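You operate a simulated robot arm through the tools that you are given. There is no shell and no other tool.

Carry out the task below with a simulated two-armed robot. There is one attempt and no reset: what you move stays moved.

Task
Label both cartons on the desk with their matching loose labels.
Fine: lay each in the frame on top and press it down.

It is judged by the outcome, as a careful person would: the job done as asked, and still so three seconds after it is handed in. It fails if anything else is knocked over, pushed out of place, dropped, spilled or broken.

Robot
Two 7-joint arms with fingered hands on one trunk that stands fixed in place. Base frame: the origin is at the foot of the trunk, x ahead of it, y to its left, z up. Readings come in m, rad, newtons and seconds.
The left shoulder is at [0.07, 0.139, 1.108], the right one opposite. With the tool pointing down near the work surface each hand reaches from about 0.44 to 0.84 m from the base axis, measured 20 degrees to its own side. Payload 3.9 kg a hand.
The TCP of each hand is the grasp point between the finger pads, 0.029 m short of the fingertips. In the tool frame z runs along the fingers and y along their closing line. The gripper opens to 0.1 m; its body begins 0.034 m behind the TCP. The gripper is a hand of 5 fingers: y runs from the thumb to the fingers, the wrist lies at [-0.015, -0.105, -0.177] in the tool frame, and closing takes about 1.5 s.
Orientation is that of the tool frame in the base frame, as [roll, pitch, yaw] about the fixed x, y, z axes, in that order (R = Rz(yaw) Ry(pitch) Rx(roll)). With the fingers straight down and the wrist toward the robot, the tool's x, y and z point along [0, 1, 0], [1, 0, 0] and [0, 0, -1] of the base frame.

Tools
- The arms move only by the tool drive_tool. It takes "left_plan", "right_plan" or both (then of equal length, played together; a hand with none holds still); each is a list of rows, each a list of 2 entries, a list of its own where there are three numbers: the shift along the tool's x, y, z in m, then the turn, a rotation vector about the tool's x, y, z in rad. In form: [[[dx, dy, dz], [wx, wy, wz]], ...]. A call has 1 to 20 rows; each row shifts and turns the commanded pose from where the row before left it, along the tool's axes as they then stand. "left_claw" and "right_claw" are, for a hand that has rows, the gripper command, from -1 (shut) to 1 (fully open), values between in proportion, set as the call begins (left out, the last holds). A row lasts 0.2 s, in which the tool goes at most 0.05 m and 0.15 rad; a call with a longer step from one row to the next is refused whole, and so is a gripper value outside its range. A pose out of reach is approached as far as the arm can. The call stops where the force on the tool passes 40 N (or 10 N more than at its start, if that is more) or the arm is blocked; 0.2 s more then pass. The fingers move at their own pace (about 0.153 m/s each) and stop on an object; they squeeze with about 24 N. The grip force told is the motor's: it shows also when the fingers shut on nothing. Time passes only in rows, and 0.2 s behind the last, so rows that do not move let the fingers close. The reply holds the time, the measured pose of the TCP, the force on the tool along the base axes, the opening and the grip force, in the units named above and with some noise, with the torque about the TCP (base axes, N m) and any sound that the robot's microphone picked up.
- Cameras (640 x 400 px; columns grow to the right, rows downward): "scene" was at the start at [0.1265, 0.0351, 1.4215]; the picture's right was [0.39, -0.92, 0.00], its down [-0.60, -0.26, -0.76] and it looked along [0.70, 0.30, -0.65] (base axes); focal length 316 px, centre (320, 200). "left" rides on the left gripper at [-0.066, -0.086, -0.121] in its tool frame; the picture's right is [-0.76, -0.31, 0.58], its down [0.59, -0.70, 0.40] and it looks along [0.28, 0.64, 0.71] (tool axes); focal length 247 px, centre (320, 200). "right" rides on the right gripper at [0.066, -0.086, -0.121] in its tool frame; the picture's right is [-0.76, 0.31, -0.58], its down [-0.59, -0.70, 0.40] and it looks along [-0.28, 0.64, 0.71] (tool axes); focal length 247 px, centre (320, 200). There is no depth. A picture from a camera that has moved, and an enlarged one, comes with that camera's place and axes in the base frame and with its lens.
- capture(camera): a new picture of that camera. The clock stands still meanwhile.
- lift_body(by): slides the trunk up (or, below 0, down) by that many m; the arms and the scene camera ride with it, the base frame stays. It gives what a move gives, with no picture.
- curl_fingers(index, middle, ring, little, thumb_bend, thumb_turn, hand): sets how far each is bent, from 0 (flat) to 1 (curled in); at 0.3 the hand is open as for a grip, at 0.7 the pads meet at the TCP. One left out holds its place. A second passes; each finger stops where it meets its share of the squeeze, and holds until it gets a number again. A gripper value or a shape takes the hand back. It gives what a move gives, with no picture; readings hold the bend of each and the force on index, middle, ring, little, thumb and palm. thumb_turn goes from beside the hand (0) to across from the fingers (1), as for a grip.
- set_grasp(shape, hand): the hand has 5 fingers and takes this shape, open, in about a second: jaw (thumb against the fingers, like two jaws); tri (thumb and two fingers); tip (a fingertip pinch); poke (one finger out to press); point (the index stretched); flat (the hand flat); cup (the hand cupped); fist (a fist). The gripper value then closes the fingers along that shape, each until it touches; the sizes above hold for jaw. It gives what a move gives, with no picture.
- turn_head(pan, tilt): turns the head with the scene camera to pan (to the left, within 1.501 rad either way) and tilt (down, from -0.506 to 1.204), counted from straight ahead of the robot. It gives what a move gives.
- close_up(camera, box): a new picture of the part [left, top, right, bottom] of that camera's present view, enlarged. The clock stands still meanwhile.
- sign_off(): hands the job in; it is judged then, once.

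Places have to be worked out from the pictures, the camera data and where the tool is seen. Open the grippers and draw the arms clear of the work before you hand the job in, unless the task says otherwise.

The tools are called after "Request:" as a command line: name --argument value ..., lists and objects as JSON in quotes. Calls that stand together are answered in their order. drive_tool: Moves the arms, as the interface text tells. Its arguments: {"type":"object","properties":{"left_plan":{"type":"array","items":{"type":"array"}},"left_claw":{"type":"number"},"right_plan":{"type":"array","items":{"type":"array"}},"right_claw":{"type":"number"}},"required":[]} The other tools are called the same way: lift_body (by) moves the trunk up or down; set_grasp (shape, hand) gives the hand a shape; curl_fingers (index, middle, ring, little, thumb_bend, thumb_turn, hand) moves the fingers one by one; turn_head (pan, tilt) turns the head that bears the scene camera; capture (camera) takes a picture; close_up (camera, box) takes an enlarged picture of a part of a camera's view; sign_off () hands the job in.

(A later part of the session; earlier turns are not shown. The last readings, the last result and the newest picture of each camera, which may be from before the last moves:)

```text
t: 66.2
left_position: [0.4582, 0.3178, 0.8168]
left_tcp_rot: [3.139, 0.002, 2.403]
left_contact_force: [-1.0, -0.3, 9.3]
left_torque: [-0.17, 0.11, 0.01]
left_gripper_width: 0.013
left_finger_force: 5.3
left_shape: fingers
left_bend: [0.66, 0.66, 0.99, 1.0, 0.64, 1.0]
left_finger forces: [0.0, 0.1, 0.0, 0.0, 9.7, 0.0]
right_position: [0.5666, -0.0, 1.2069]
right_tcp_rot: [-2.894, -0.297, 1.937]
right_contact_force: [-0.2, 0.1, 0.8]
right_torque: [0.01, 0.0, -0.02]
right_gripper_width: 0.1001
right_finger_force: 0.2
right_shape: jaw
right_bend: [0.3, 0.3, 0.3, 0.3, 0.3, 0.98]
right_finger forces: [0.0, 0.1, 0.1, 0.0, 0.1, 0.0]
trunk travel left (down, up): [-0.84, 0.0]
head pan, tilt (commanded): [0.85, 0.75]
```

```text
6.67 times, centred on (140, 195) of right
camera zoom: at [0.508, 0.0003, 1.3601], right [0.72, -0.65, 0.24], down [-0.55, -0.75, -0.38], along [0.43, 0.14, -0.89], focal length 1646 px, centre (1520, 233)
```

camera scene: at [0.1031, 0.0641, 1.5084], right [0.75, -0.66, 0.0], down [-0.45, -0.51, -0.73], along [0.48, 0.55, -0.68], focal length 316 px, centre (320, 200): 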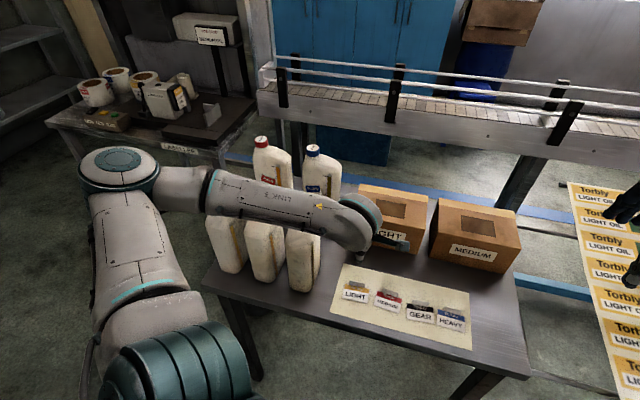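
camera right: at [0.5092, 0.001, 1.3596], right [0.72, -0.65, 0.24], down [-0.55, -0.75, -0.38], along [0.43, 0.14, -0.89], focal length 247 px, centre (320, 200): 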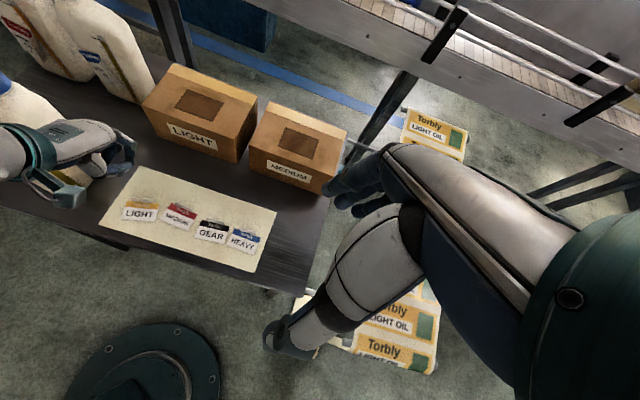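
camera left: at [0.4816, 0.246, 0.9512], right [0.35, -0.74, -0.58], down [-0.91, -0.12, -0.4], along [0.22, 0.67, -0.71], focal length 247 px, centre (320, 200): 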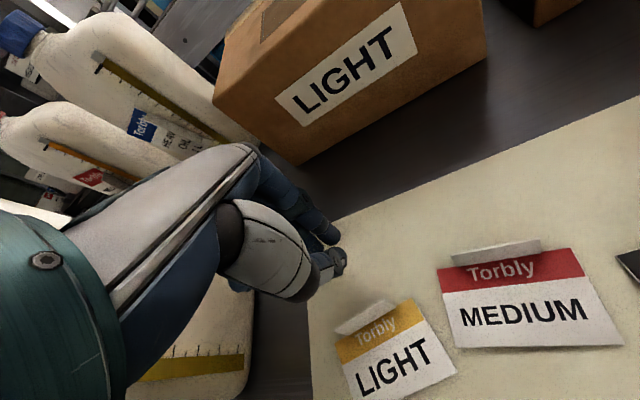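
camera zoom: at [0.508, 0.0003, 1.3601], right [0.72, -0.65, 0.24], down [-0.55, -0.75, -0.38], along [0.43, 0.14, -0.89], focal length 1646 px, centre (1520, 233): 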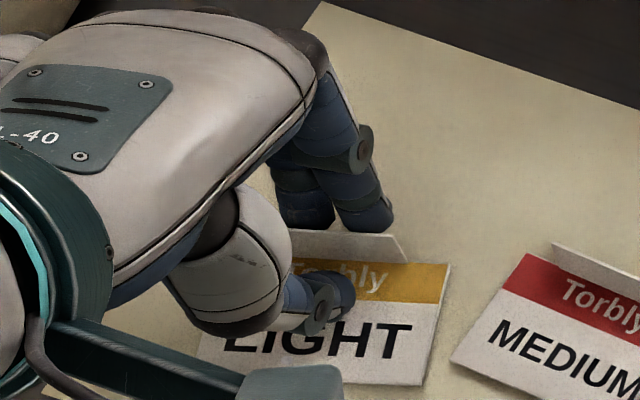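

Now the tab visibly hides the fingertips, so they are behind it, and the thumb rests on the label with 10 N. I'll raise 2 mm to unload the thumb, then close past contact.

Request:
drive_tool --left_plan '[[[0, 0, -0.002], [0, 0, 0]], [[0, 0, 0], [0, 0, 0]]]'

Request:
curl_fingers --hand "left" --index 0.7 --middle 0.7 --thumb_bend 0.69

Request:
close_up --camera "left" --box '[280, 190, 400, 290]'

Request:
close_up --camera "right" --box '[100, 165, 180, 225]'

```text
t: 66.8
left_position: [0.4575, 0.3186, 0.8184]
left_tcp_rot: [3.14, -0.001, 2.402]
left_contact_force: [-0.1, -0.3, -0.5]
left_torque: [0.05, 0.02, 0.0]
left_gripper_width: 0.0135
left_finger_force: 0.0
left_shape: fingers
left_bend: [0.66, 0.66, 0.99, 1.0, 0.64, 1.0]
left_finger forces: [0.1, 0.1, 0.0, 0.0, 0.1, 0.0]
right_position: [0.5665, 0.0009, 1.2075]
right_tcp_rot: [-2.896, -0.295, 1.938]
right_contact_force: [0.8, 0.7, -1.1]
right_torque: [0.01, -0.04, 0.0]
right_gripper_width: 0.0996
right_finger_force: 0.1
right_shape: jaw
right_bend: [0.3, 0.3, 0.3, 0.3, 0.3, 0.98]
right_finger forces: [0.0, 0.0, 0.0, 0.0, 0.0, 0.1]
trunk travel left (down, up): [-0.84, 0.0]
head pan, tilt (commanded): [0.85, 0.75]
```

```text
t: 67.8
left_position: [0.4584, 0.3188, 0.8179]
left_tcp_rot: [-3.141, 0.001, 2.4]
left_contact_force: [0.3, -0.1, -0.7]
left_torque: [0.01, -0.01, -0.01]
left_gripper_width: 0.0035
left_finger_force: 0.2
left_shape: fingers
left_bend: [0.7, 0.7, 0.99, 1.0, 0.69, 1.0]
left_finger forces: [0.2, 0.1, 0.0, 0.0, 0.2, 0.1]
right_position: [0.567, 0.0001, 1.2075]
right_tcp_rot: [-2.894, -0.297, 1.938]
right_contact_force: [0.6, -0.3, 0.3]
right_torque: [0.0, 0.02, 0.02]
right_gripper_width: 0.0999
right_finger_force: 0.0
right_shape: jaw
right_bend: [0.3, 0.3, 0.3, 0.3, 0.3, 0.98]
right_finger forces: [0.0, 0.1, 0.0, 0.0, 0.0, 0.0]
trunk travel left (down, up): [-0.84, 0.0]
head pan, tilt (commanded): [0.85, 0.75]
```

```text
4.00 times, centred on (340, 240) of left
camera zoom: at [0.4501, 0.2105, 0.9394], right [0.35, -0.74, -0.58], down [-0.91, -0.12, -0.4], along [0.22, 0.67, -0.71], focal length 988 px, centre (240, 40)
```

zoom: 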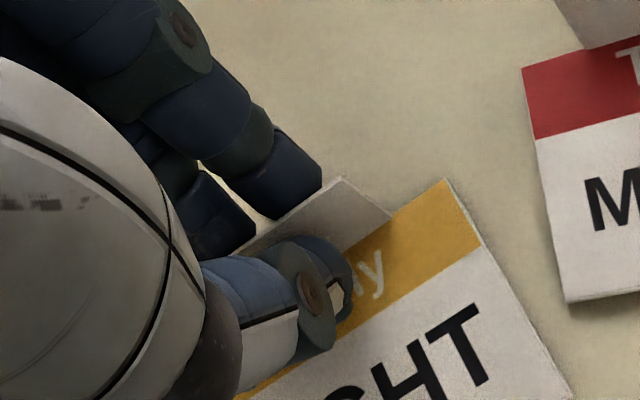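

```text
6.67 times, centred on (140, 195) of right
camera zoom: at [0.5092, 0.0011, 1.3595], right [0.72, -0.65, 0.24], down [-0.55, -0.75, -0.38], along [0.43, 0.14, -0.89], focal length 1646 px, centre (1520, 233)
```

zoom: 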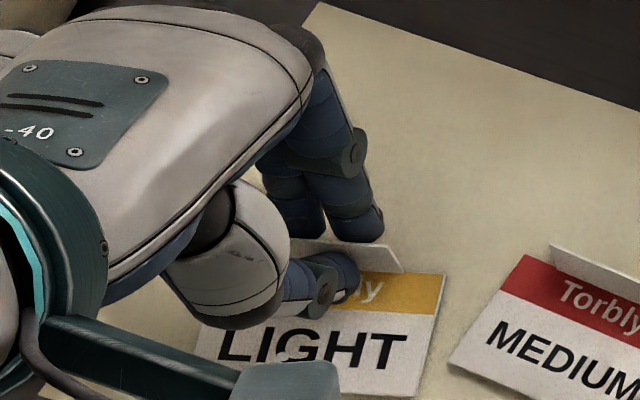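

The tab is now clearly pinched between the thumb and the two fingers with the label flat. I squeeze further.

Request:
curl_fingers --hand "left" --index 0.78 --middle 0.78 --thumb_bend 0.76

Request:
close_up --camera "left" --box '[280, 190, 400, 290]'

Request:
close_up --camera "right" --box '[100, 165, 180, 225]'

```text
t: 68.8
left_position: [0.4581, 0.3181, 0.8182]
left_tcp_rot: [3.141, 0.001, 2.402]
left_contact_force: [0.1, 0.4, 2.4]
left_torque: [-0.07, -0.01, -0.02]
left_gripper_width: 0.0
left_finger_force: 12.3
left_shape: fingers
left_bend: [0.76, 0.75, 0.99, 1.0, 0.71, 1.0]
left_finger forces: [7.2, 4.3, 0.1, 0.0, 12.9, 0.1]
right_position: [0.5663, 0.0004, 1.2072]
right_tcp_rot: [-2.894, -0.296, 1.937]
right_contact_force: [-0.6, 0.5, -0.3]
right_torque: [0.0, 0.02, -0.04]
right_gripper_width: 0.1
right_finger_force: 0.1
right_shape: jaw
right_bend: [0.3, 0.3, 0.3, 0.3, 0.3, 0.98]
right_finger forces: [0.0, 0.1, 0.2, 0.0, 0.1, 0.0]
trunk travel left (down, up): [-0.84, 0.0]
head pan, tilt (commanded): [0.85, 0.75]
```

```text
4.00 times, centred on (340, 240) of left
camera zoom: at [0.45, 0.2105, 0.9395], right [0.35, -0.74, -0.58], down [-0.91, -0.12, -0.4], along [0.22, 0.67, -0.71], focal length 988 px, centre (240, 40)
```

zoom: 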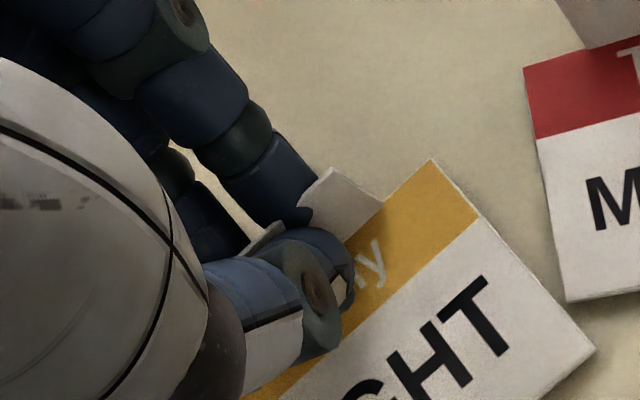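

```text
6.67 times, centred on (140, 195) of right
camera zoom: at [0.509, 0.0011, 1.3596], right [0.72, -0.65, 0.24], down [-0.55, -0.75, -0.38], along [0.43, 0.14, -0.89], focal length 1646 px, centre (1520, 233)
```

zoom: 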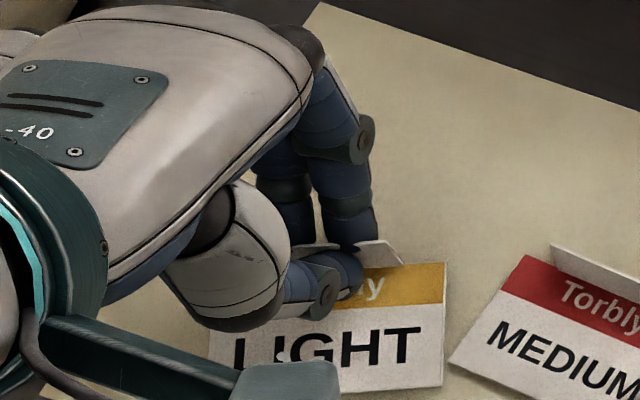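

A real grip now: index 7 N, middle 4 N, thumb 13 N. I lift slowly and check that the label comes along.

Request:
drive_tool --left_plan '[[[0, 0, -0.004], [0, 0, 0]], [[0, 0, -0.008], [0, 0, 0]], [[0, 0, -0.01], [0, 0, 0]], [[0, 0, -0.01], [0, 0, 0]], [[0, 0, 0], [0, 0, 0]]]'

Request:
close_up --camera "left" --box '[280, 190, 440, 320]'

Request:
close_up --camera "right" --box '[80, 150, 180, 225]'

```text
t: 70.0
left_position: [0.4575, 0.3181, 0.8501]
left_tcp_rot: [-3.142, -0.001, 2.402]
left_contact_force: [-0.2, -0.1, 0.2]
left_torque: [-0.01, -0.01, -0.01]
left_gripper_width: 0.0004
left_finger_force: 8.2
left_shape: fingers
left_bend: [0.77, 0.77, 0.99, 1.0, 0.66, 1.0]
left_finger forces: [6.0, 2.5, 0.1, 0.0, 8.5, 0.0]
right_position: [0.5682, 0.0004, 1.2066]
right_tcp_rot: [-2.893, -0.297, 1.937]
right_contact_force: [0.0, 0.4, -0.5]
right_torque: [0.02, -0.01, -0.02]
right_gripper_width: 0.0999
right_finger_force: 0.1
right_shape: jaw
right_bend: [0.3, 0.3, 0.3, 0.3, 0.3, 0.98]
right_finger forces: [0.0, 0.0, 0.0, 0.1, 0.0, 0.1]
trunk travel left (down, up): [-0.84, 0.0]
head pan, tilt (commanded): [0.85, 0.75]
```

```text
3.08 times, centred on (360, 255) of left
camera zoom: at [0.4498, 0.2109, 0.9714], right [0.35, -0.74, -0.58], down [-0.91, -0.12, -0.4], along [0.22, 0.67, -0.71], focal length 760 px, centre (197, 31)
```

zoom: 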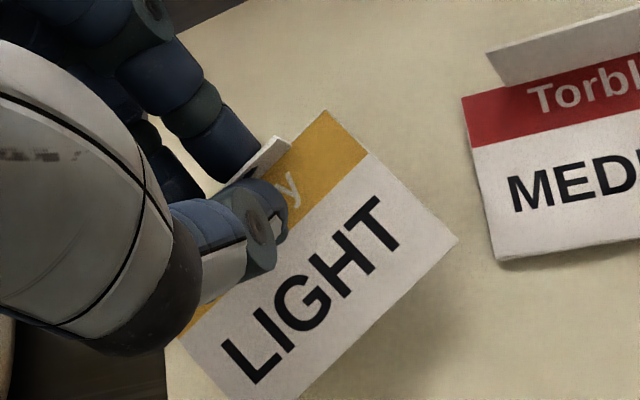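

```text
5.33 times, centred on (130, 188) of right
camera zoom: at [0.5095, 0.0013, 1.3594], right [0.72, -0.65, 0.24], down [-0.55, -0.75, -0.38], along [0.43, 0.14, -0.89], focal length 1317 px, centre (1333, 267)
```

zoom: 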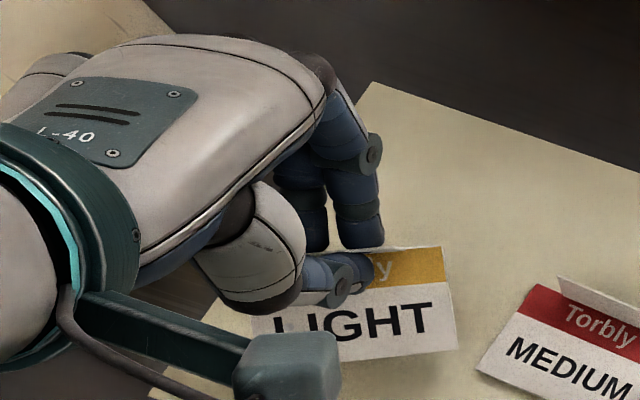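

The label is lifted and held, drooping a little at the front. I raise it further, slowly, and take measurements of how it hangs.

Request:
drive_tool --left_plan '[[[0, 0, -0.02], [0, 0, 0]], [[0, 0, -0.025], [0, 0, 0]], [[0, 0, -0.025], [0, 0, 0]], [[0, 0, -0.02], [0, 0, 0]], [[0, 0, -0.02], [0, 0, 0]], [[0, 0, 0], [0, 0, 0]]]'

Request:
close_up --camera "left" --box '[280, 190, 440, 320]'

Request:
close_up --camera "right" --box '[50, 100, 170, 190]'

Request:
capture --camera "scene"

```text
t: 71.3
left_position: [0.4567, 0.3198, 0.96]
left_tcp_rot: [-3.141, -0.002, 2.402]
left_contact_force: [0.7, 0.2, -0.1]
left_torque: [-0.01, 0.03, -0.01]
left_gripper_width: 0.0002
left_finger_force: 8.8
left_shape: fingers
left_bend: [0.77, 0.77, 0.99, 1.0, 0.66, 1.0]
left_finger forces: [6.1, 2.5, 0.1, 0.0, 8.7, 0.0]
right_position: [0.5676, 0.0003, 1.2068]
right_tcp_rot: [-2.896, -0.296, 1.937]
right_contact_force: [0.0, 0.6, -0.1]
right_torque: [0.0, 0.0, 0.0]
right_gripper_width: 0.0999
right_finger_force: 0.0
right_shape: jaw
right_bend: [0.3, 0.3, 0.3, 0.3, 0.3, 0.98]
right_finger forces: [0.0, 0.0, 0.1, 0.0, 0.0, 0.1]
trunk travel left (down, up): [-0.84, 0.0]
head pan, tilt (commanded): [0.85, 0.75]
```

```text
3.08 times, centred on (360, 255) of left
camera zoom: at [0.4495, 0.2119, 1.0807], right [0.35, -0.74, -0.58], down [-0.91, -0.12, -0.4], along [0.22, 0.66, -0.71], focal length 760 px, centre (197, 31)
```

zoom: 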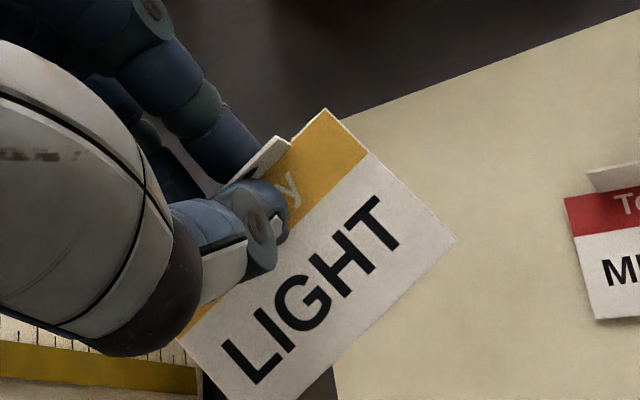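

```text
4.44 times, centred on (110, 145) of right
camera zoom: at [0.5096, 0.0015, 1.3593], right [0.72, -0.65, 0.24], down [-0.55, -0.75, -0.38], along [0.43, 0.14, -0.89], focal length 1098 px, centre (1253, 444)
```

zoom: 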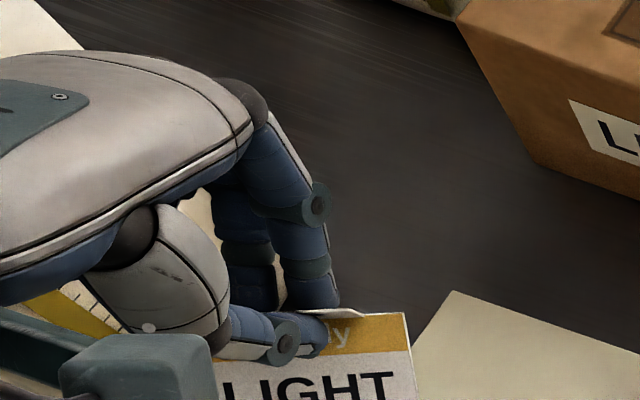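

```text
taken
camera scene: at [0.1039, 0.0647, 1.5083], right [0.75, -0.66, 0.0], down [-0.45, -0.51, -0.73], along [0.48, 0.55, -0.68], focal length 316 px, centre (320, 200)
```

scene: 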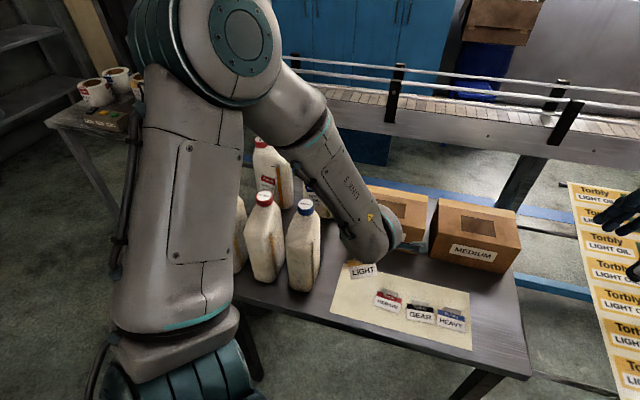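

The label hangs stably: about 20° front-droop and turned roughly 13° relative to the hand. I'll raise it to z≈1.05 while turning the hand −0.5 rad so that the label will match the carton's orientation.

Request:
drive_tool --left_plan '[[[0, 0, -0.018], [0, 0, 0.08]], [[0, 0, -0.018], [0, 0, 0.08]], [[0, 0, -0.018], [0, 0, 0.08]], [[0, 0, -0.018], [0, 0, 0.08]], [[0, 0, -0.018], [0, 0, 0.08]], [[0, 0, 0], [0, 0, 0.08]], [[0, 0, 0], [0, 0, 0]]]'

Request:
capture --camera "left"

```text
t: 73.0
left_position: [0.4578, 0.3184, 1.0513]
left_tcp_rot: [3.14, -0.001, 1.922]
left_contact_force: [0.2, -0.5, 0.3]
left_torque: [-0.02, 0.03, 0.02]
left_gripper_width: 0.0
left_finger_force: 9.2
left_shape: fingers
left_bend: [0.77, 0.77, 0.99, 1.0, 0.66, 1.0]
left_finger forces: [6.2, 2.5, 0.1, 0.0, 8.8, 0.0]
right_position: [0.5674, -0.0006, 1.2071]
right_tcp_rot: [-2.896, -0.299, 1.938]
right_contact_force: [-0.9, -0.4, -0.2]
right_torque: [0.0, 0.0, 0.0]
right_gripper_width: 0.0995
right_finger_force: 0.0
right_shape: jaw
right_bend: [0.3, 0.3, 0.3, 0.3, 0.3, 0.98]
right_finger forces: [0.0, 0.0, 0.0, 0.1, 0.0, 0.1]
trunk travel left (down, up): [-0.84, 0.0]
head pan, tilt (commanded): [0.85, 0.75]
```

```text
taken
camera left: at [0.4012, 0.2267, 1.1713], right [-0.03, -0.82, -0.58], down [-0.86, 0.31, -0.4], along [0.51, 0.49, -0.71], focal length 247 px, centre (320, 200)
```

left: 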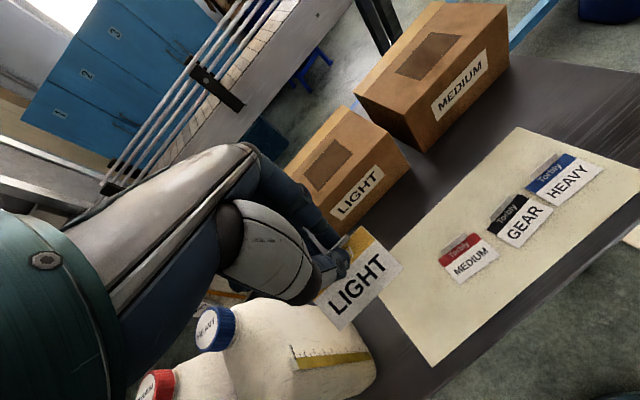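

The grip is steady and the turn is done. I now carry the label forward over the LIGHT carton at the same height.

Request:
drive_tool --left_plan '[[[0.001, 0.015, 0], [0, 0, 0]], [[0.001, 0.024, 0], [0, 0, 0]], [[0.001, 0.024, 0], [0, 0, 0]], [[0.001, 0.024, 0], [0, 0, 0]], [[0.001, 0.024, 0], [0, 0, 0]], [[0.001, 0.024, 0], [0, 0, 0]], [[0.001, 0.024, 0], [0, 0, 0]], [[0.001, 0.024, 0], [0, 0, 0]], [[0.001, 0.02, 0], [0, 0, 0]], [[0.001, 0.014, 0], [0, 0, 0]], [[0, 0, 0], [0, 0, 0]]]'

Request:
capture --camera "left"

Request:
capture --camera "scene"

Request:
capture --camera "right"

```text
t: 75.3
left_position: [0.6577, 0.4032, 1.0503]
left_tcp_rot: [3.142, 0.001, 1.922]
left_contact_force: [0.3, 0.3, -0.5]
left_torque: [-0.01, 0.0, 0.0]
left_gripper_width: 0.0
left_finger_force: 8.2
left_shape: fingers
left_bend: [0.77, 0.77, 0.99, 1.0, 0.66, 0.99]
left_finger forces: [6.3, 2.6, 0.0, 0.1, 8.7, 0.0]
right_position: [0.5679, 0.0004, 1.2075]
right_tcp_rot: [-2.894, -0.297, 1.936]
right_contact_force: [0.1, 0.8, 0.2]
right_torque: [-0.01, 0.02, 0.01]
right_gripper_width: 0.0999
right_finger_force: 0.0
right_shape: jaw
right_bend: [0.3, 0.3, 0.3, 0.3, 0.3, 0.98]
right_finger forces: [0.0, 0.1, 0.1, 0.0, 0.0, 0.0]
trunk travel left (down, up): [-0.84, 0.0]
head pan, tilt (commanded): [0.85, 0.75]
```

```text
taken
camera left: at [0.6009, 0.3112, 1.1708], right [-0.03, -0.82, -0.58], down [-0.86, 0.31, -0.4], along [0.51, 0.49, -0.71], focal length 247 px, centre (320, 200)
```

left: 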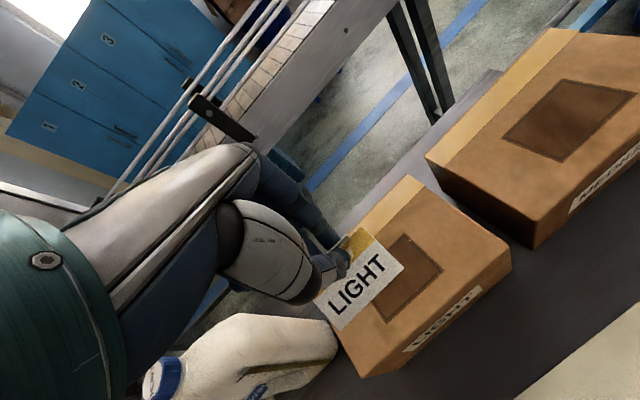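

```text
taken
camera scene: at [0.1031, 0.0641, 1.5084], right [0.75, -0.66, 0.0], down [-0.45, -0.51, -0.73], along [0.48, 0.55, -0.68], focal length 316 px, centre (320, 200)
```

scene: 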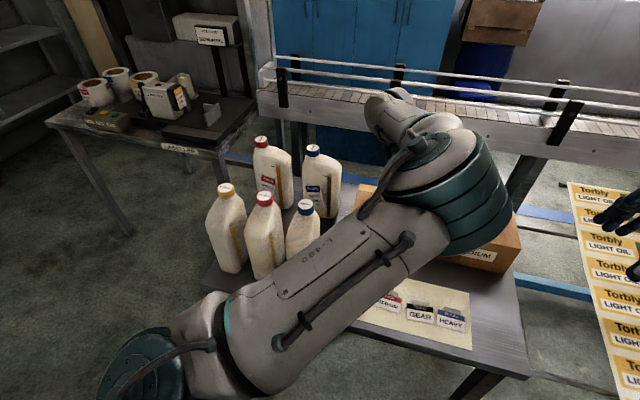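

```text
taken
camera right: at [0.5089, 0.0009, 1.3596], right [0.72, -0.65, 0.24], down [-0.55, -0.75, -0.38], along [0.43, 0.14, -0.89], focal length 247 px, centre (320, 200)
```

right: 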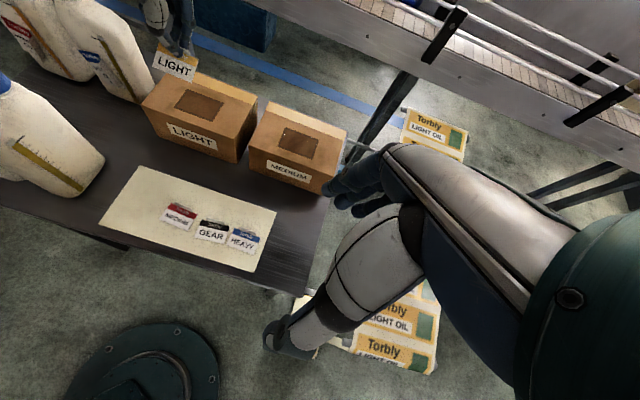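

The label is above the LIGHT carton. I take close views from both hand cameras to locate the frame accurately relative to the label.

Request:
close_up --camera "left" --box '[290, 170, 530, 370]'

Request:
close_up --camera "right" --box '[120, 20, 280, 160]'

```text
2.00 times, centred on (410, 270) of left
camera zoom: at [0.6009, 0.3112, 1.1708], right [-0.03, -0.82, -0.58], down [-0.86, 0.31, -0.4], along [0.51, 0.49, -0.71], focal length 494 px, centre (140, 60)
```

zoom: 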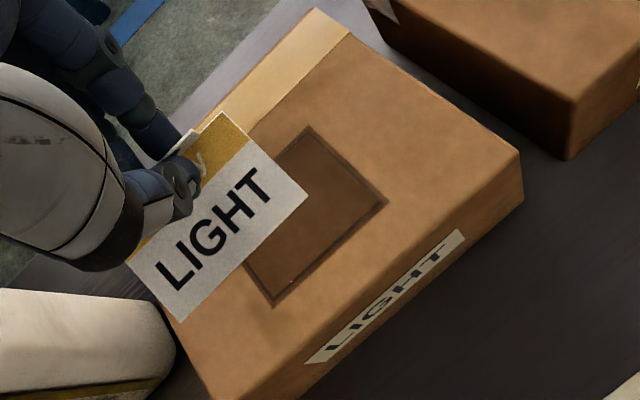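

```text
2.86 times, centred on (200, 90) of right
camera zoom: at [0.5089, 0.0009, 1.3596], right [0.72, -0.65, 0.24], down [-0.55, -0.75, -0.38], along [0.43, 0.14, -0.89], focal length 706 px, centre (663, 514)
```

zoom: 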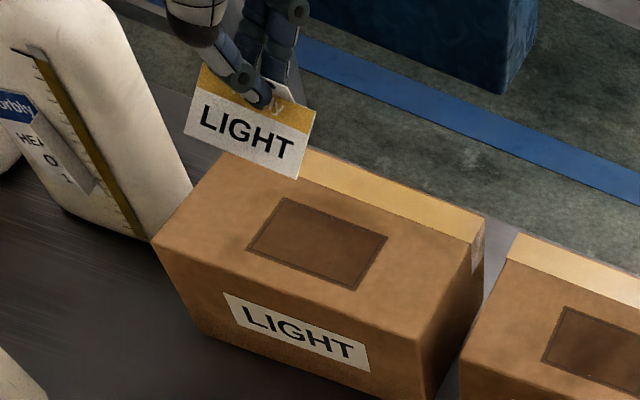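

Both hand cameras agree: the frame is centred near [0.662, 0.399] at z≈0.90, with its up direction at about 32.4°. The label centre lies about 20 mm behind the TCP, so I'll move forward 23 mm, right 4 mm, and lower to about z=0.97 for a closer check.

Request:
drive_tool --left_plan '[[[-0.002, 0.012, 0.01], [0, 0, 0.02]], [[-0.002, 0.0115, 0.02], [0, 0, 0]], [[0, 0, 0.025], [0, 0, 0]], [[0, 0, 0.02], [0, 0, 0]], [[0, 0, 0.005], [0, 0, 0]], [[0, 0, 0], [0, 0, 0]]]'

Request:
close_up --camera "left" --box '[280, 180, 480, 340]'

Request:
close_up --camera "right" --box '[130, 30, 270, 140]'

```text
t: 76.8
left_position: [0.6796, 0.4083, 0.9703]
left_tcp_rot: [3.142, 0.0, 1.903]
left_contact_force: [1.4, 0.6, -0.3]
left_torque: [-0.03, 0.05, 0.0]
left_gripper_width: 0.0001
left_finger_force: 8.6
left_shape: fingers
left_bend: [0.77, 0.77, 0.99, 1.0, 0.66, 0.99]
left_finger forces: [6.3, 2.5, 0.0, 0.1, 8.8, 0.0]
right_position: [0.5668, 0.001, 1.2074]
right_tcp_rot: [-2.896, -0.297, 1.938]
right_contact_force: [-0.3, 0.6, -0.1]
right_torque: [-0.01, 0.02, -0.02]
right_gripper_width: 0.0997
right_finger_force: 0.1
right_shape: jaw
right_bend: [0.3, 0.3, 0.3, 0.3, 0.3, 0.98]
right_finger forces: [0.0, 0.0, 0.0, 0.0, 0.1, 0.1]
trunk travel left (down, up): [-0.84, 0.0]
head pan, tilt (commanded): [0.85, 0.75]
```

```text
2.50 times, centred on (380, 260) of left
camera zoom: at [0.6228, 0.3168, 1.0908], right [-0.04, -0.82, -0.58], down [-0.86, 0.33, -0.4], along [0.51, 0.48, -0.71], focal length 617 px, centre (170, 50)
```

zoom: 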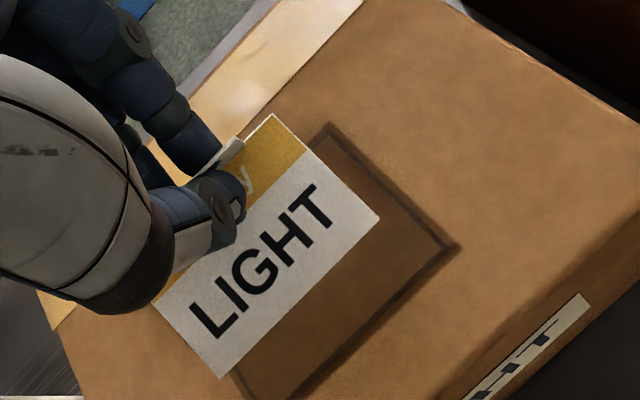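

```text
3.64 times, centred on (200, 85) of right
camera zoom: at [0.5091, 0.001, 1.3596], right [0.72, -0.65, 0.24], down [-0.55, -0.75, -0.38], along [0.43, 0.14, -0.89], focal length 898 px, centre (756, 618)
```

zoom: 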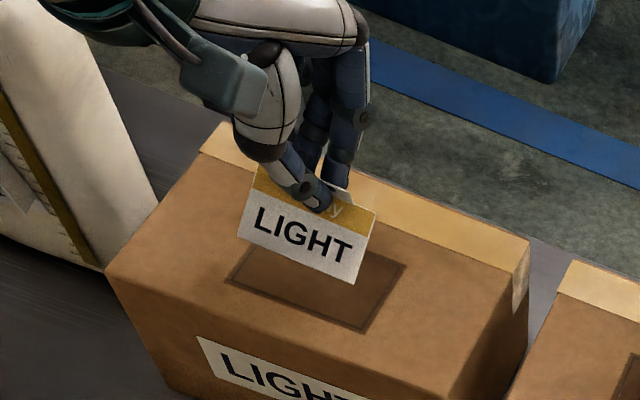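

The label's predicted landing is within about 1–2 mm and under 1° of the frame's centre. I'll lower to just above first contact, then step down gently reading forces.

Request:
drive_tool --left_plan '[[[0, 0, 0.008], [0, 0, 0]], [[0, 0, 0.008], [0, 0, 0]], [[0, 0, 0.006], [0, 0, 0]], [[0, 0, 0], [0, 0, 0]]]'

Request:
drive_tool --left_plan '[[[0, 0, 0.003], [0, 0, 0]], [[0, 0, 0], [0, 0, 0]]]'

Request:
close_up --camera "left" --box '[280, 180, 480, 340]'

Request:
close_up --camera "right" --box '[150, 60, 250, 130]'

```text
t: 77.8
left_position: [0.6815, 0.4084, 0.9501]
left_tcp_rot: [-3.141, 0.001, 1.902]
left_contact_force: [0.2, 0.9, 0.2]
left_torque: [0.0, -0.03, -0.01]
left_gripper_width: 0.0002
left_finger_force: 8.8
left_shape: fingers
left_bend: [0.77, 0.77, 0.99, 1.0, 0.66, 0.99]
left_finger forces: [6.2, 2.5, 0.1, 0.1, 8.8, 0.0]
right_position: [0.5681, -0.0006, 1.208]
right_tcp_rot: [-2.895, -0.297, 1.937]
right_contact_force: [0.6, -0.5, -0.3]
right_torque: [-0.02, 0.03, 0.0]
right_gripper_width: 0.0999
right_finger_force: 0.1
right_shape: jaw
right_bend: [0.3, 0.3, 0.3, 0.3, 0.3, 0.98]
right_finger forces: [0.0, 0.1, 0.0, 0.0, 0.1, 0.0]
trunk travel left (down, up): [-0.84, 0.0]
head pan, tilt (commanded): [0.85, 0.75]
```

```text
t: 78.3
left_position: [0.682, 0.4069, 0.9459]
left_tcp_rot: [-3.14, -0.002, 1.902]
left_contact_force: [-0.3, 0.3, 0.0]
left_torque: [0.0, -0.02, 0.0]
left_gripper_width: 0.0
left_finger_force: 9.1
left_shape: fingers
left_bend: [0.77, 0.77, 0.99, 1.0, 0.66, 0.99]
left_finger forces: [6.5, 2.4, 0.0, 0.1, 8.8, 0.0]
right_position: [0.567, 0.0008, 1.2069]
right_tcp_rot: [-2.895, -0.298, 1.937]
right_contact_force: [-0.4, 0.0, 0.0]
right_torque: [-0.03, -0.02, -0.03]
right_gripper_width: 0.0998
right_finger_force: 0.1
right_shape: jaw
right_bend: [0.3, 0.3, 0.3, 0.3, 0.3, 0.98]
right_finger forces: [0.1, 0.0, 0.0, 0.1, 0.0, 0.0]
trunk travel left (down, up): [-0.84, 0.0]
head pan, tilt (commanded): [0.85, 0.75]
```

```text
2.50 times, centred on (380, 260) of left
camera zoom: at [0.623, 0.3171, 1.0667], right [-0.04, -0.82, -0.58], down [-0.86, 0.33, -0.4], along [0.51, 0.48, -0.71], focal length 617 px, centre (170, 50)
```

zoom: 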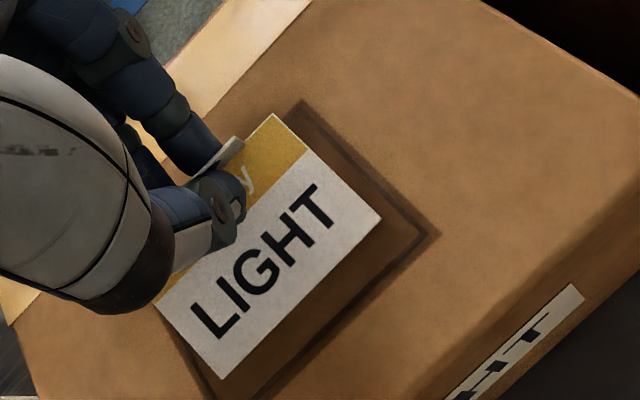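

```text
5.71 times, centred on (200, 95) of right
camera zoom: at [0.5092, 0.001, 1.3595], right [0.72, -0.65, 0.24], down [-0.55, -0.75, -0.38], along [0.43, 0.14, -0.89], focal length 1411 px, centre (1006, 800)
```

zoom: 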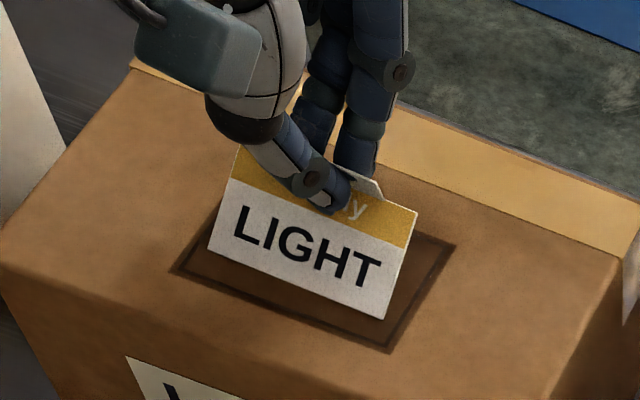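

The label sits nicely within the frame in the hand-camera view. I continue down in small steps to contact.

Request:
drive_tool --left_plan '[[[0, 0, 0.003], [0, 0, 0]], [[0, 0, 0], [0, 0, 0]]]'

Request:
drive_tool --left_plan '[[[0, 0, 0.002], [0, 0, 0]], [[0, 0, 0], [0, 0, 0]]]'

Request:
drive_tool --left_plan '[[[0, 0, 0.002], [0, 0, 0]], [[0, 0, 0], [0, 0, 0]]]'

Request:
close_up --camera "left" --box '[280, 180, 480, 340]'

Request:
close_up --camera "right" --box '[150, 60, 250, 130]'

```text
t: 79.0
left_position: [0.6821, 0.4067, 0.9433]
left_tcp_rot: [3.141, -0.001, 1.902]
left_contact_force: [0.3, -0.1, 1.0]
left_torque: [-0.02, 0.0, -0.02]
left_gripper_width: 0.0
left_finger_force: 8.2
left_shape: fingers
left_bend: [0.77, 0.77, 0.99, 1.0, 0.66, 0.99]
left_finger forces: [6.7, 2.3, 0.0, 0.0, 8.7, 0.0]
right_position: [0.5678, 0.0008, 1.2073]
right_tcp_rot: [-2.895, -0.297, 1.937]
right_contact_force: [0.4, -0.3, -0.6]
right_torque: [-0.01, -0.02, 0.0]
right_gripper_width: 0.0997
right_finger_force: 0.1
right_shape: jaw
right_bend: [0.3, 0.3, 0.3, 0.3, 0.3, 0.98]
right_finger forces: [0.1, 0.0, 0.0, 0.0, 0.1, 0.0]
trunk travel left (down, up): [-0.84, 0.0]
head pan, tilt (commanded): [0.85, 0.75]
```

```text
t: 79.5
left_position: [0.6814, 0.4075, 0.9418]
left_tcp_rot: [3.141, 0.0, 1.901]
left_contact_force: [0.8, 0.8, 0.9]
left_torque: [-0.01, 0.04, 0.01]
left_gripper_width: 0.0
left_finger_force: 9.0
left_shape: fingers
left_bend: [0.77, 0.77, 0.99, 1.0, 0.66, 0.99]
left_finger forces: [7.2, 2.3, 0.1, 0.0, 8.7, 0.0]
right_position: [0.5676, 0.0003, 1.207]
right_tcp_rot: [-2.894, -0.296, 1.939]
right_contact_force: [-0.4, 1.1, 0.0]
right_torque: [0.01, 0.02, 0.01]
right_gripper_width: 0.0997
right_finger_force: 0.0
right_shape: jaw
right_bend: [0.3, 0.3, 0.3, 0.3, 0.3, 0.98]
right_finger forces: [0.0, 0.1, 0.0, 0.0, 0.1, 0.0]
trunk travel left (down, up): [-0.84, 0.0]
head pan, tilt (commanded): [0.85, 0.75]
```

```text
t: 80.2
left_position: [0.682, 0.4075, 0.9402]
left_tcp_rot: [3.14, 0.0, 1.902]
left_contact_force: [0.1, 0.3, 0.7]
left_torque: [-0.04, 0.01, 0.0]
left_gripper_width: 0.0
left_finger_force: 9.4
left_shape: fingers
left_bend: [0.77, 0.77, 0.99, 1.0, 0.66, 0.99]
left_finger forces: [7.0, 2.4, 0.0, 0.0, 9.0, 0.0]
right_position: [0.5684, 0.0009, 1.2077]
right_tcp_rot: [-2.895, -0.296, 1.938]
right_contact_force: [0.6, 0.2, 0.4]
right_torque: [0.02, -0.02, 0.0]
right_gripper_width: 0.0996
right_finger_force: 0.0
right_shape: jaw
right_bend: [0.3, 0.3, 0.3, 0.3, 0.3, 0.98]
right_finger forces: [0.1, 0.0, 0.0, 0.0, 0.0, 0.0]
trunk travel left (down, up): [-0.84, 0.0]
head pan, tilt (commanded): [0.85, 0.75]
```

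```text
2.50 times, centred on (380, 260) of left
camera zoom: at [0.6235, 0.317, 1.0601], right [-0.04, -0.82, -0.58], down [-0.86, 0.33, -0.4], along [0.51, 0.48, -0.71], focal length 617 px, centre (170, 50)
```

zoom: 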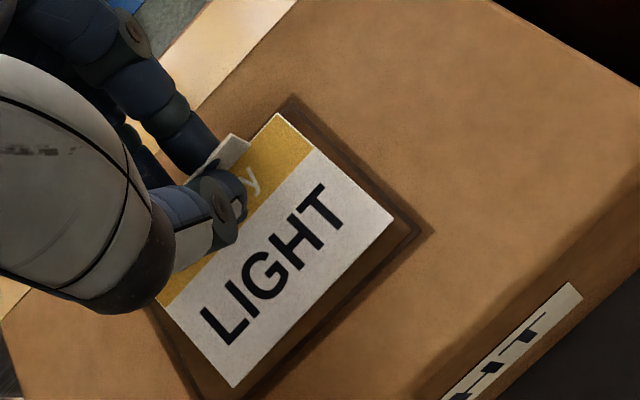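

```text
5.71 times, centred on (200, 95) of right
camera zoom: at [0.509, 0.0011, 1.3596], right [0.72, -0.65, 0.24], down [-0.55, -0.75, -0.38], along [0.43, 0.14, -0.89], focal length 1411 px, centre (1006, 800)
```

zoom: 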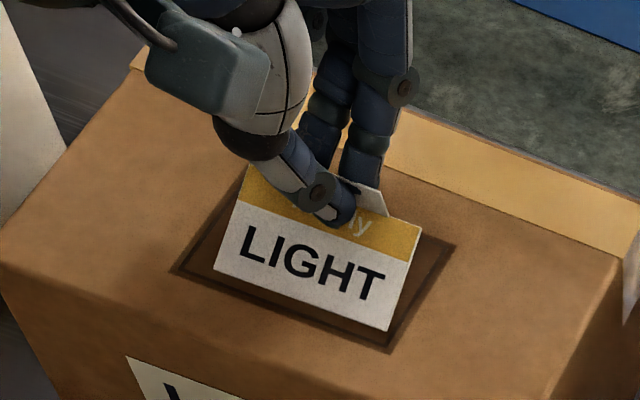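

The front edge has touched and the label is flattening, well inside the frame. I continue a few mm until it lies flat.

Request:
drive_tool --left_plan '[[[0, 0, 0.002], [0, 0, 0]], [[0, 0, 0], [0, 0, 0]]]'

Request:
drive_tool --left_plan '[[[0, 0, 0.002], [0, 0, 0]], [[0, 0, 0], [0, 0, 0]]]'

Request:
close_up --camera "left" --box '[280, 180, 480, 340]'

Request:
close_up --camera "right" --box '[150, 60, 250, 130]'

```text
t: 80.8
left_position: [0.6814, 0.4065, 0.9366]
left_tcp_rot: [-3.141, -0.001, 1.902]
left_contact_force: [-0.5, 1.1, -0.1]
left_torque: [-0.05, 0.02, -0.01]
left_gripper_width: 0.0
left_finger_force: 8.9
left_shape: fingers
left_bend: [0.77, 0.77, 0.99, 1.0, 0.66, 0.99]
left_finger forces: [7.1, 2.4, 0.0, 0.1, 9.0, 0.1]
right_position: [0.5671, 0.0008, 1.2083]
right_tcp_rot: [-2.895, -0.298, 1.938]
right_contact_force: [0.5, 0.1, -0.2]
right_torque: [0.03, 0.0, 0.01]
right_gripper_width: 0.0999
right_finger_force: 0.1
right_shape: jaw
right_bend: [0.3, 0.3, 0.3, 0.3, 0.3, 0.98]
right_finger forces: [0.0, 0.0, 0.0, 0.1, 0.1, 0.0]
trunk travel left (down, up): [-0.84, 0.0]
head pan, tilt (commanded): [0.85, 0.75]
```

```text
t: 81.3
left_position: [0.6813, 0.4075, 0.9351]
left_tcp_rot: [3.141, -0.001, 1.903]
left_contact_force: [-0.1, 0.7, 0.0]
left_torque: [-0.11, 0.03, 0.0]
left_gripper_width: 0.0
left_finger_force: 10.0
left_shape: fingers
left_bend: [0.77, 0.77, 0.99, 1.0, 0.66, 0.99]
left_finger forces: [7.4, 2.5, 0.0, 0.1, 9.3, 0.0]
right_position: [0.5684, 0.0009, 1.2063]
right_tcp_rot: [-2.894, -0.296, 1.938]
right_contact_force: [-0.1, 0.1, -0.1]
right_torque: [-0.02, 0.0, 0.03]
right_gripper_width: 0.0999
right_finger_force: 0.0
right_shape: jaw
right_bend: [0.3, 0.3, 0.3, 0.3, 0.3, 0.98]
right_finger forces: [0.0, 0.0, 0.2, 0.1, 0.1, 0.0]
trunk travel left (down, up): [-0.84, 0.0]
head pan, tilt (commanded): [0.85, 0.75]
```

```text
2.50 times, centred on (380, 260) of left
camera zoom: at [0.6226, 0.3167, 1.0559], right [-0.04, -0.82, -0.58], down [-0.86, 0.33, -0.4], along [0.51, 0.48, -0.71], focal length 617 px, centre (170, 50)
```

zoom: 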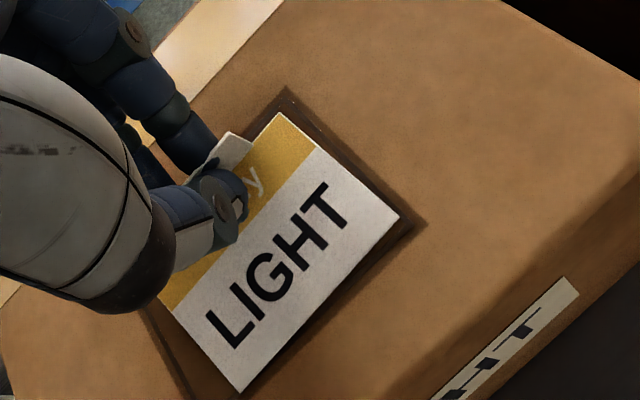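

```text
5.71 times, centred on (200, 95) of right
camera zoom: at [0.5091, 0.001, 1.3595], right [0.72, -0.65, 0.24], down [-0.55, -0.75, -0.38], along [0.43, 0.14, -0.89], focal length 1411 px, centre (1006, 800)
```

zoom: 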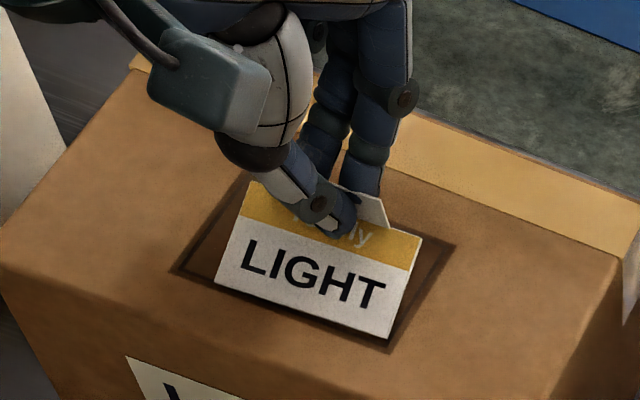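

The label is nearly flat, but both cameras place it about 5 mm right and 3 mm low of centre, turned about 3°. I'll lift it 5 mm, nudge left and forward, turn 0.047 rad clockwise and check again.

Request:
drive_tool --left_plan '[[[0, 0, -0.003], [0, 0, 0]], [[0, 0, -0.003], [0, 0, 0]], [[0.0025, 0.001, 0], [0, 0, 0.024]], [[0.0025, 0.001, 0], [0, 0, 0.023]], [[0, 0, 0], [0, 0, 0]]]'

Request:
close_up --camera "left" --box '[280, 180, 480, 340]'

Request:
close_up --camera "right" --box '[150, 60, 250, 130]'

```text
t: 82.5
left_position: [0.6811, 0.4124, 0.9414]
left_tcp_rot: [3.141, 0.0, 1.855]
left_contact_force: [-0.4, 0.1, 0.0]
left_torque: [-0.04, 0.02, 0.0]
left_gripper_width: 0.0002
left_finger_force: 9.0
left_shape: fingers
left_bend: [0.77, 0.77, 0.99, 1.0, 0.66, 0.99]
left_finger forces: [6.8, 2.2, 0.0, 0.0, 8.7, 0.1]
right_position: [0.5678, 0.001, 1.2074]
right_tcp_rot: [-2.896, -0.297, 1.937]
right_contact_force: [0.0, 0.6, -0.1]
right_torque: [0.0, -0.03, 0.01]
right_gripper_width: 0.0998
right_finger_force: 0.0
right_shape: jaw
right_bend: [0.3, 0.3, 0.3, 0.3, 0.3, 0.98]
right_finger forces: [0.0, 0.0, 0.0, 0.0, 0.0, 0.0]
trunk travel left (down, up): [-0.84, 0.0]
head pan, tilt (commanded): [0.85, 0.75]
```

```text
2.50 times, centred on (380, 260) of left
camera zoom: at [0.6187, 0.3249, 1.0614], right [-0.08, -0.81, -0.58], down [-0.84, 0.37, -0.4], along [0.54, 0.45, -0.71], focal length 617 px, centre (170, 50)
```

zoom: 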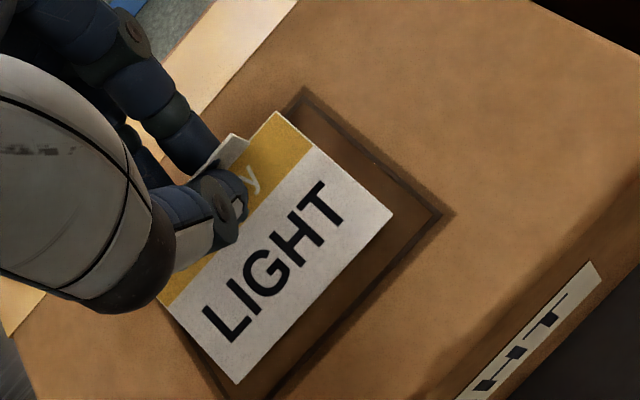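

```text
5.71 times, centred on (200, 95) of right
camera zoom: at [0.5092, 0.0009, 1.3595], right [0.72, -0.65, 0.24], down [-0.55, -0.75, -0.38], along [0.43, 0.14, -0.89], focal length 1411 px, centre (1006, 800)
```

zoom: 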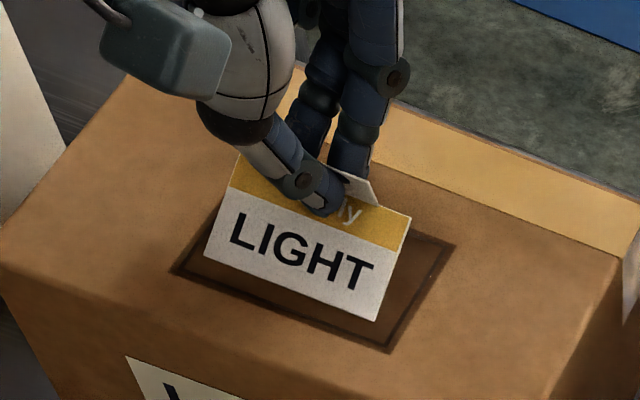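

Now the predicted margins are even (about 8 mm on each side, angle within 0.3°). I lower it straight down again, in small steps.

Request:
drive_tool --left_plan '[[[0.0005, 0, 0.002], [0, 0, 0]], [[0.0005, 0, 0.002], [0, 0, 0]], [[0, 0, 0.002], [0, 0, 0]], [[0, 0, 0], [0, 0, 0]]]'

Request:
drive_tool --left_plan '[[[0, 0, 0.002], [0, 0, 0]], [[0, 0, 0], [0, 0, 0]]]'

Request:
close_up --camera "left" --box '[280, 180, 480, 340]'

Request:
close_up --camera "right" --box '[150, 60, 250, 130]'

```text
t: 83.5
left_position: [0.681, 0.4127, 0.9363]
left_tcp_rot: [3.14, 0.0, 1.856]
left_contact_force: [0.9, 0.1, 1.9]
left_torque: [-0.03, 0.03, -0.02]
left_gripper_width: 0.0
left_finger_force: 9.7
left_shape: fingers
left_bend: [0.77, 0.77, 0.99, 1.0, 0.66, 0.99]
left_finger forces: [7.8, 2.8, 0.0, 0.0, 9.3, 0.0]
right_position: [0.5677, 0.0008, 1.2067]
right_tcp_rot: [-2.895, -0.297, 1.937]
right_contact_force: [-0.4, -0.2, -0.3]
right_torque: [0.0, 0.0, 0.0]
right_gripper_width: 0.0997
right_finger_force: 0.0
right_shape: jaw
right_bend: [0.3, 0.3, 0.3, 0.3, 0.3, 0.98]
right_finger forces: [0.0, 0.0, 0.0, 0.1, 0.0, 0.1]
trunk travel left (down, up): [-0.84, 0.0]
head pan, tilt (commanded): [0.85, 0.75]
```

```text
t: 84.2
left_position: [0.6822, 0.413, 0.9328]
left_tcp_rot: [3.14, 0.0, 1.855]
left_contact_force: [0.8, 0.7, 2.2]
left_torque: [-0.02, 0.04, 0.01]
left_gripper_width: 0.0
left_finger_force: 10.3
left_shape: fingers
left_bend: [0.77, 0.77, 0.99, 1.0, 0.66, 0.99]
left_finger forces: [7.8, 3.2, 0.1, 0.0, 9.5, 0.0]
right_position: [0.5663, 0.0007, 1.2076]
right_tcp_rot: [-2.895, -0.297, 1.936]
right_contact_force: [-0.4, 0.6, -0.5]
right_torque: [0.02, 0.0, -0.03]
right_gripper_width: 0.0999
right_finger_force: 0.0
right_shape: jaw
right_bend: [0.3, 0.3, 0.3, 0.3, 0.3, 0.98]
right_finger forces: [0.0, 0.0, 0.0, 0.0, 0.1, 0.0]
trunk travel left (down, up): [-0.84, 0.0]
head pan, tilt (commanded): [0.85, 0.75]
```

```text
2.50 times, centred on (380, 260) of left
camera zoom: at [0.6186, 0.3258, 1.0532], right [-0.08, -0.81, -0.58], down [-0.84, 0.37, -0.4], along [0.54, 0.45, -0.71], focal length 617 px, centre (170, 50)
```

zoom: 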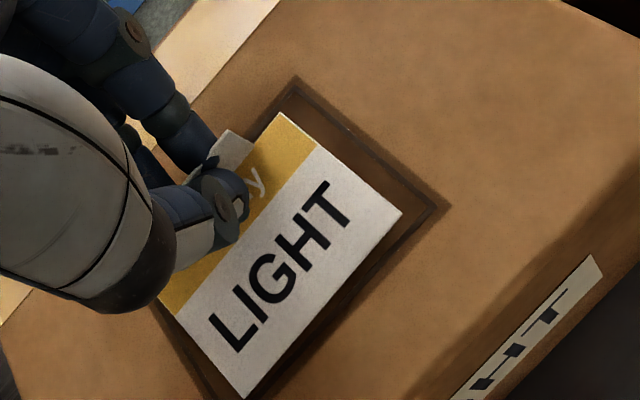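

```text
5.71 times, centred on (200, 95) of right
camera zoom: at [0.5091, 0.0011, 1.3596], right [0.72, -0.65, 0.24], down [-0.55, -0.75, -0.38], along [0.43, 0.14, -0.89], focal length 1411 px, centre (1006, 800)
```

zoom: 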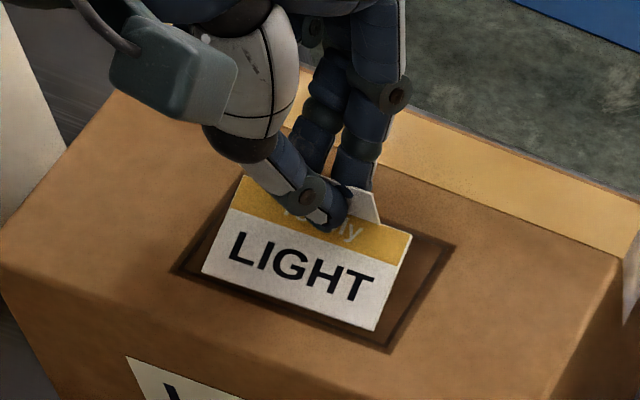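

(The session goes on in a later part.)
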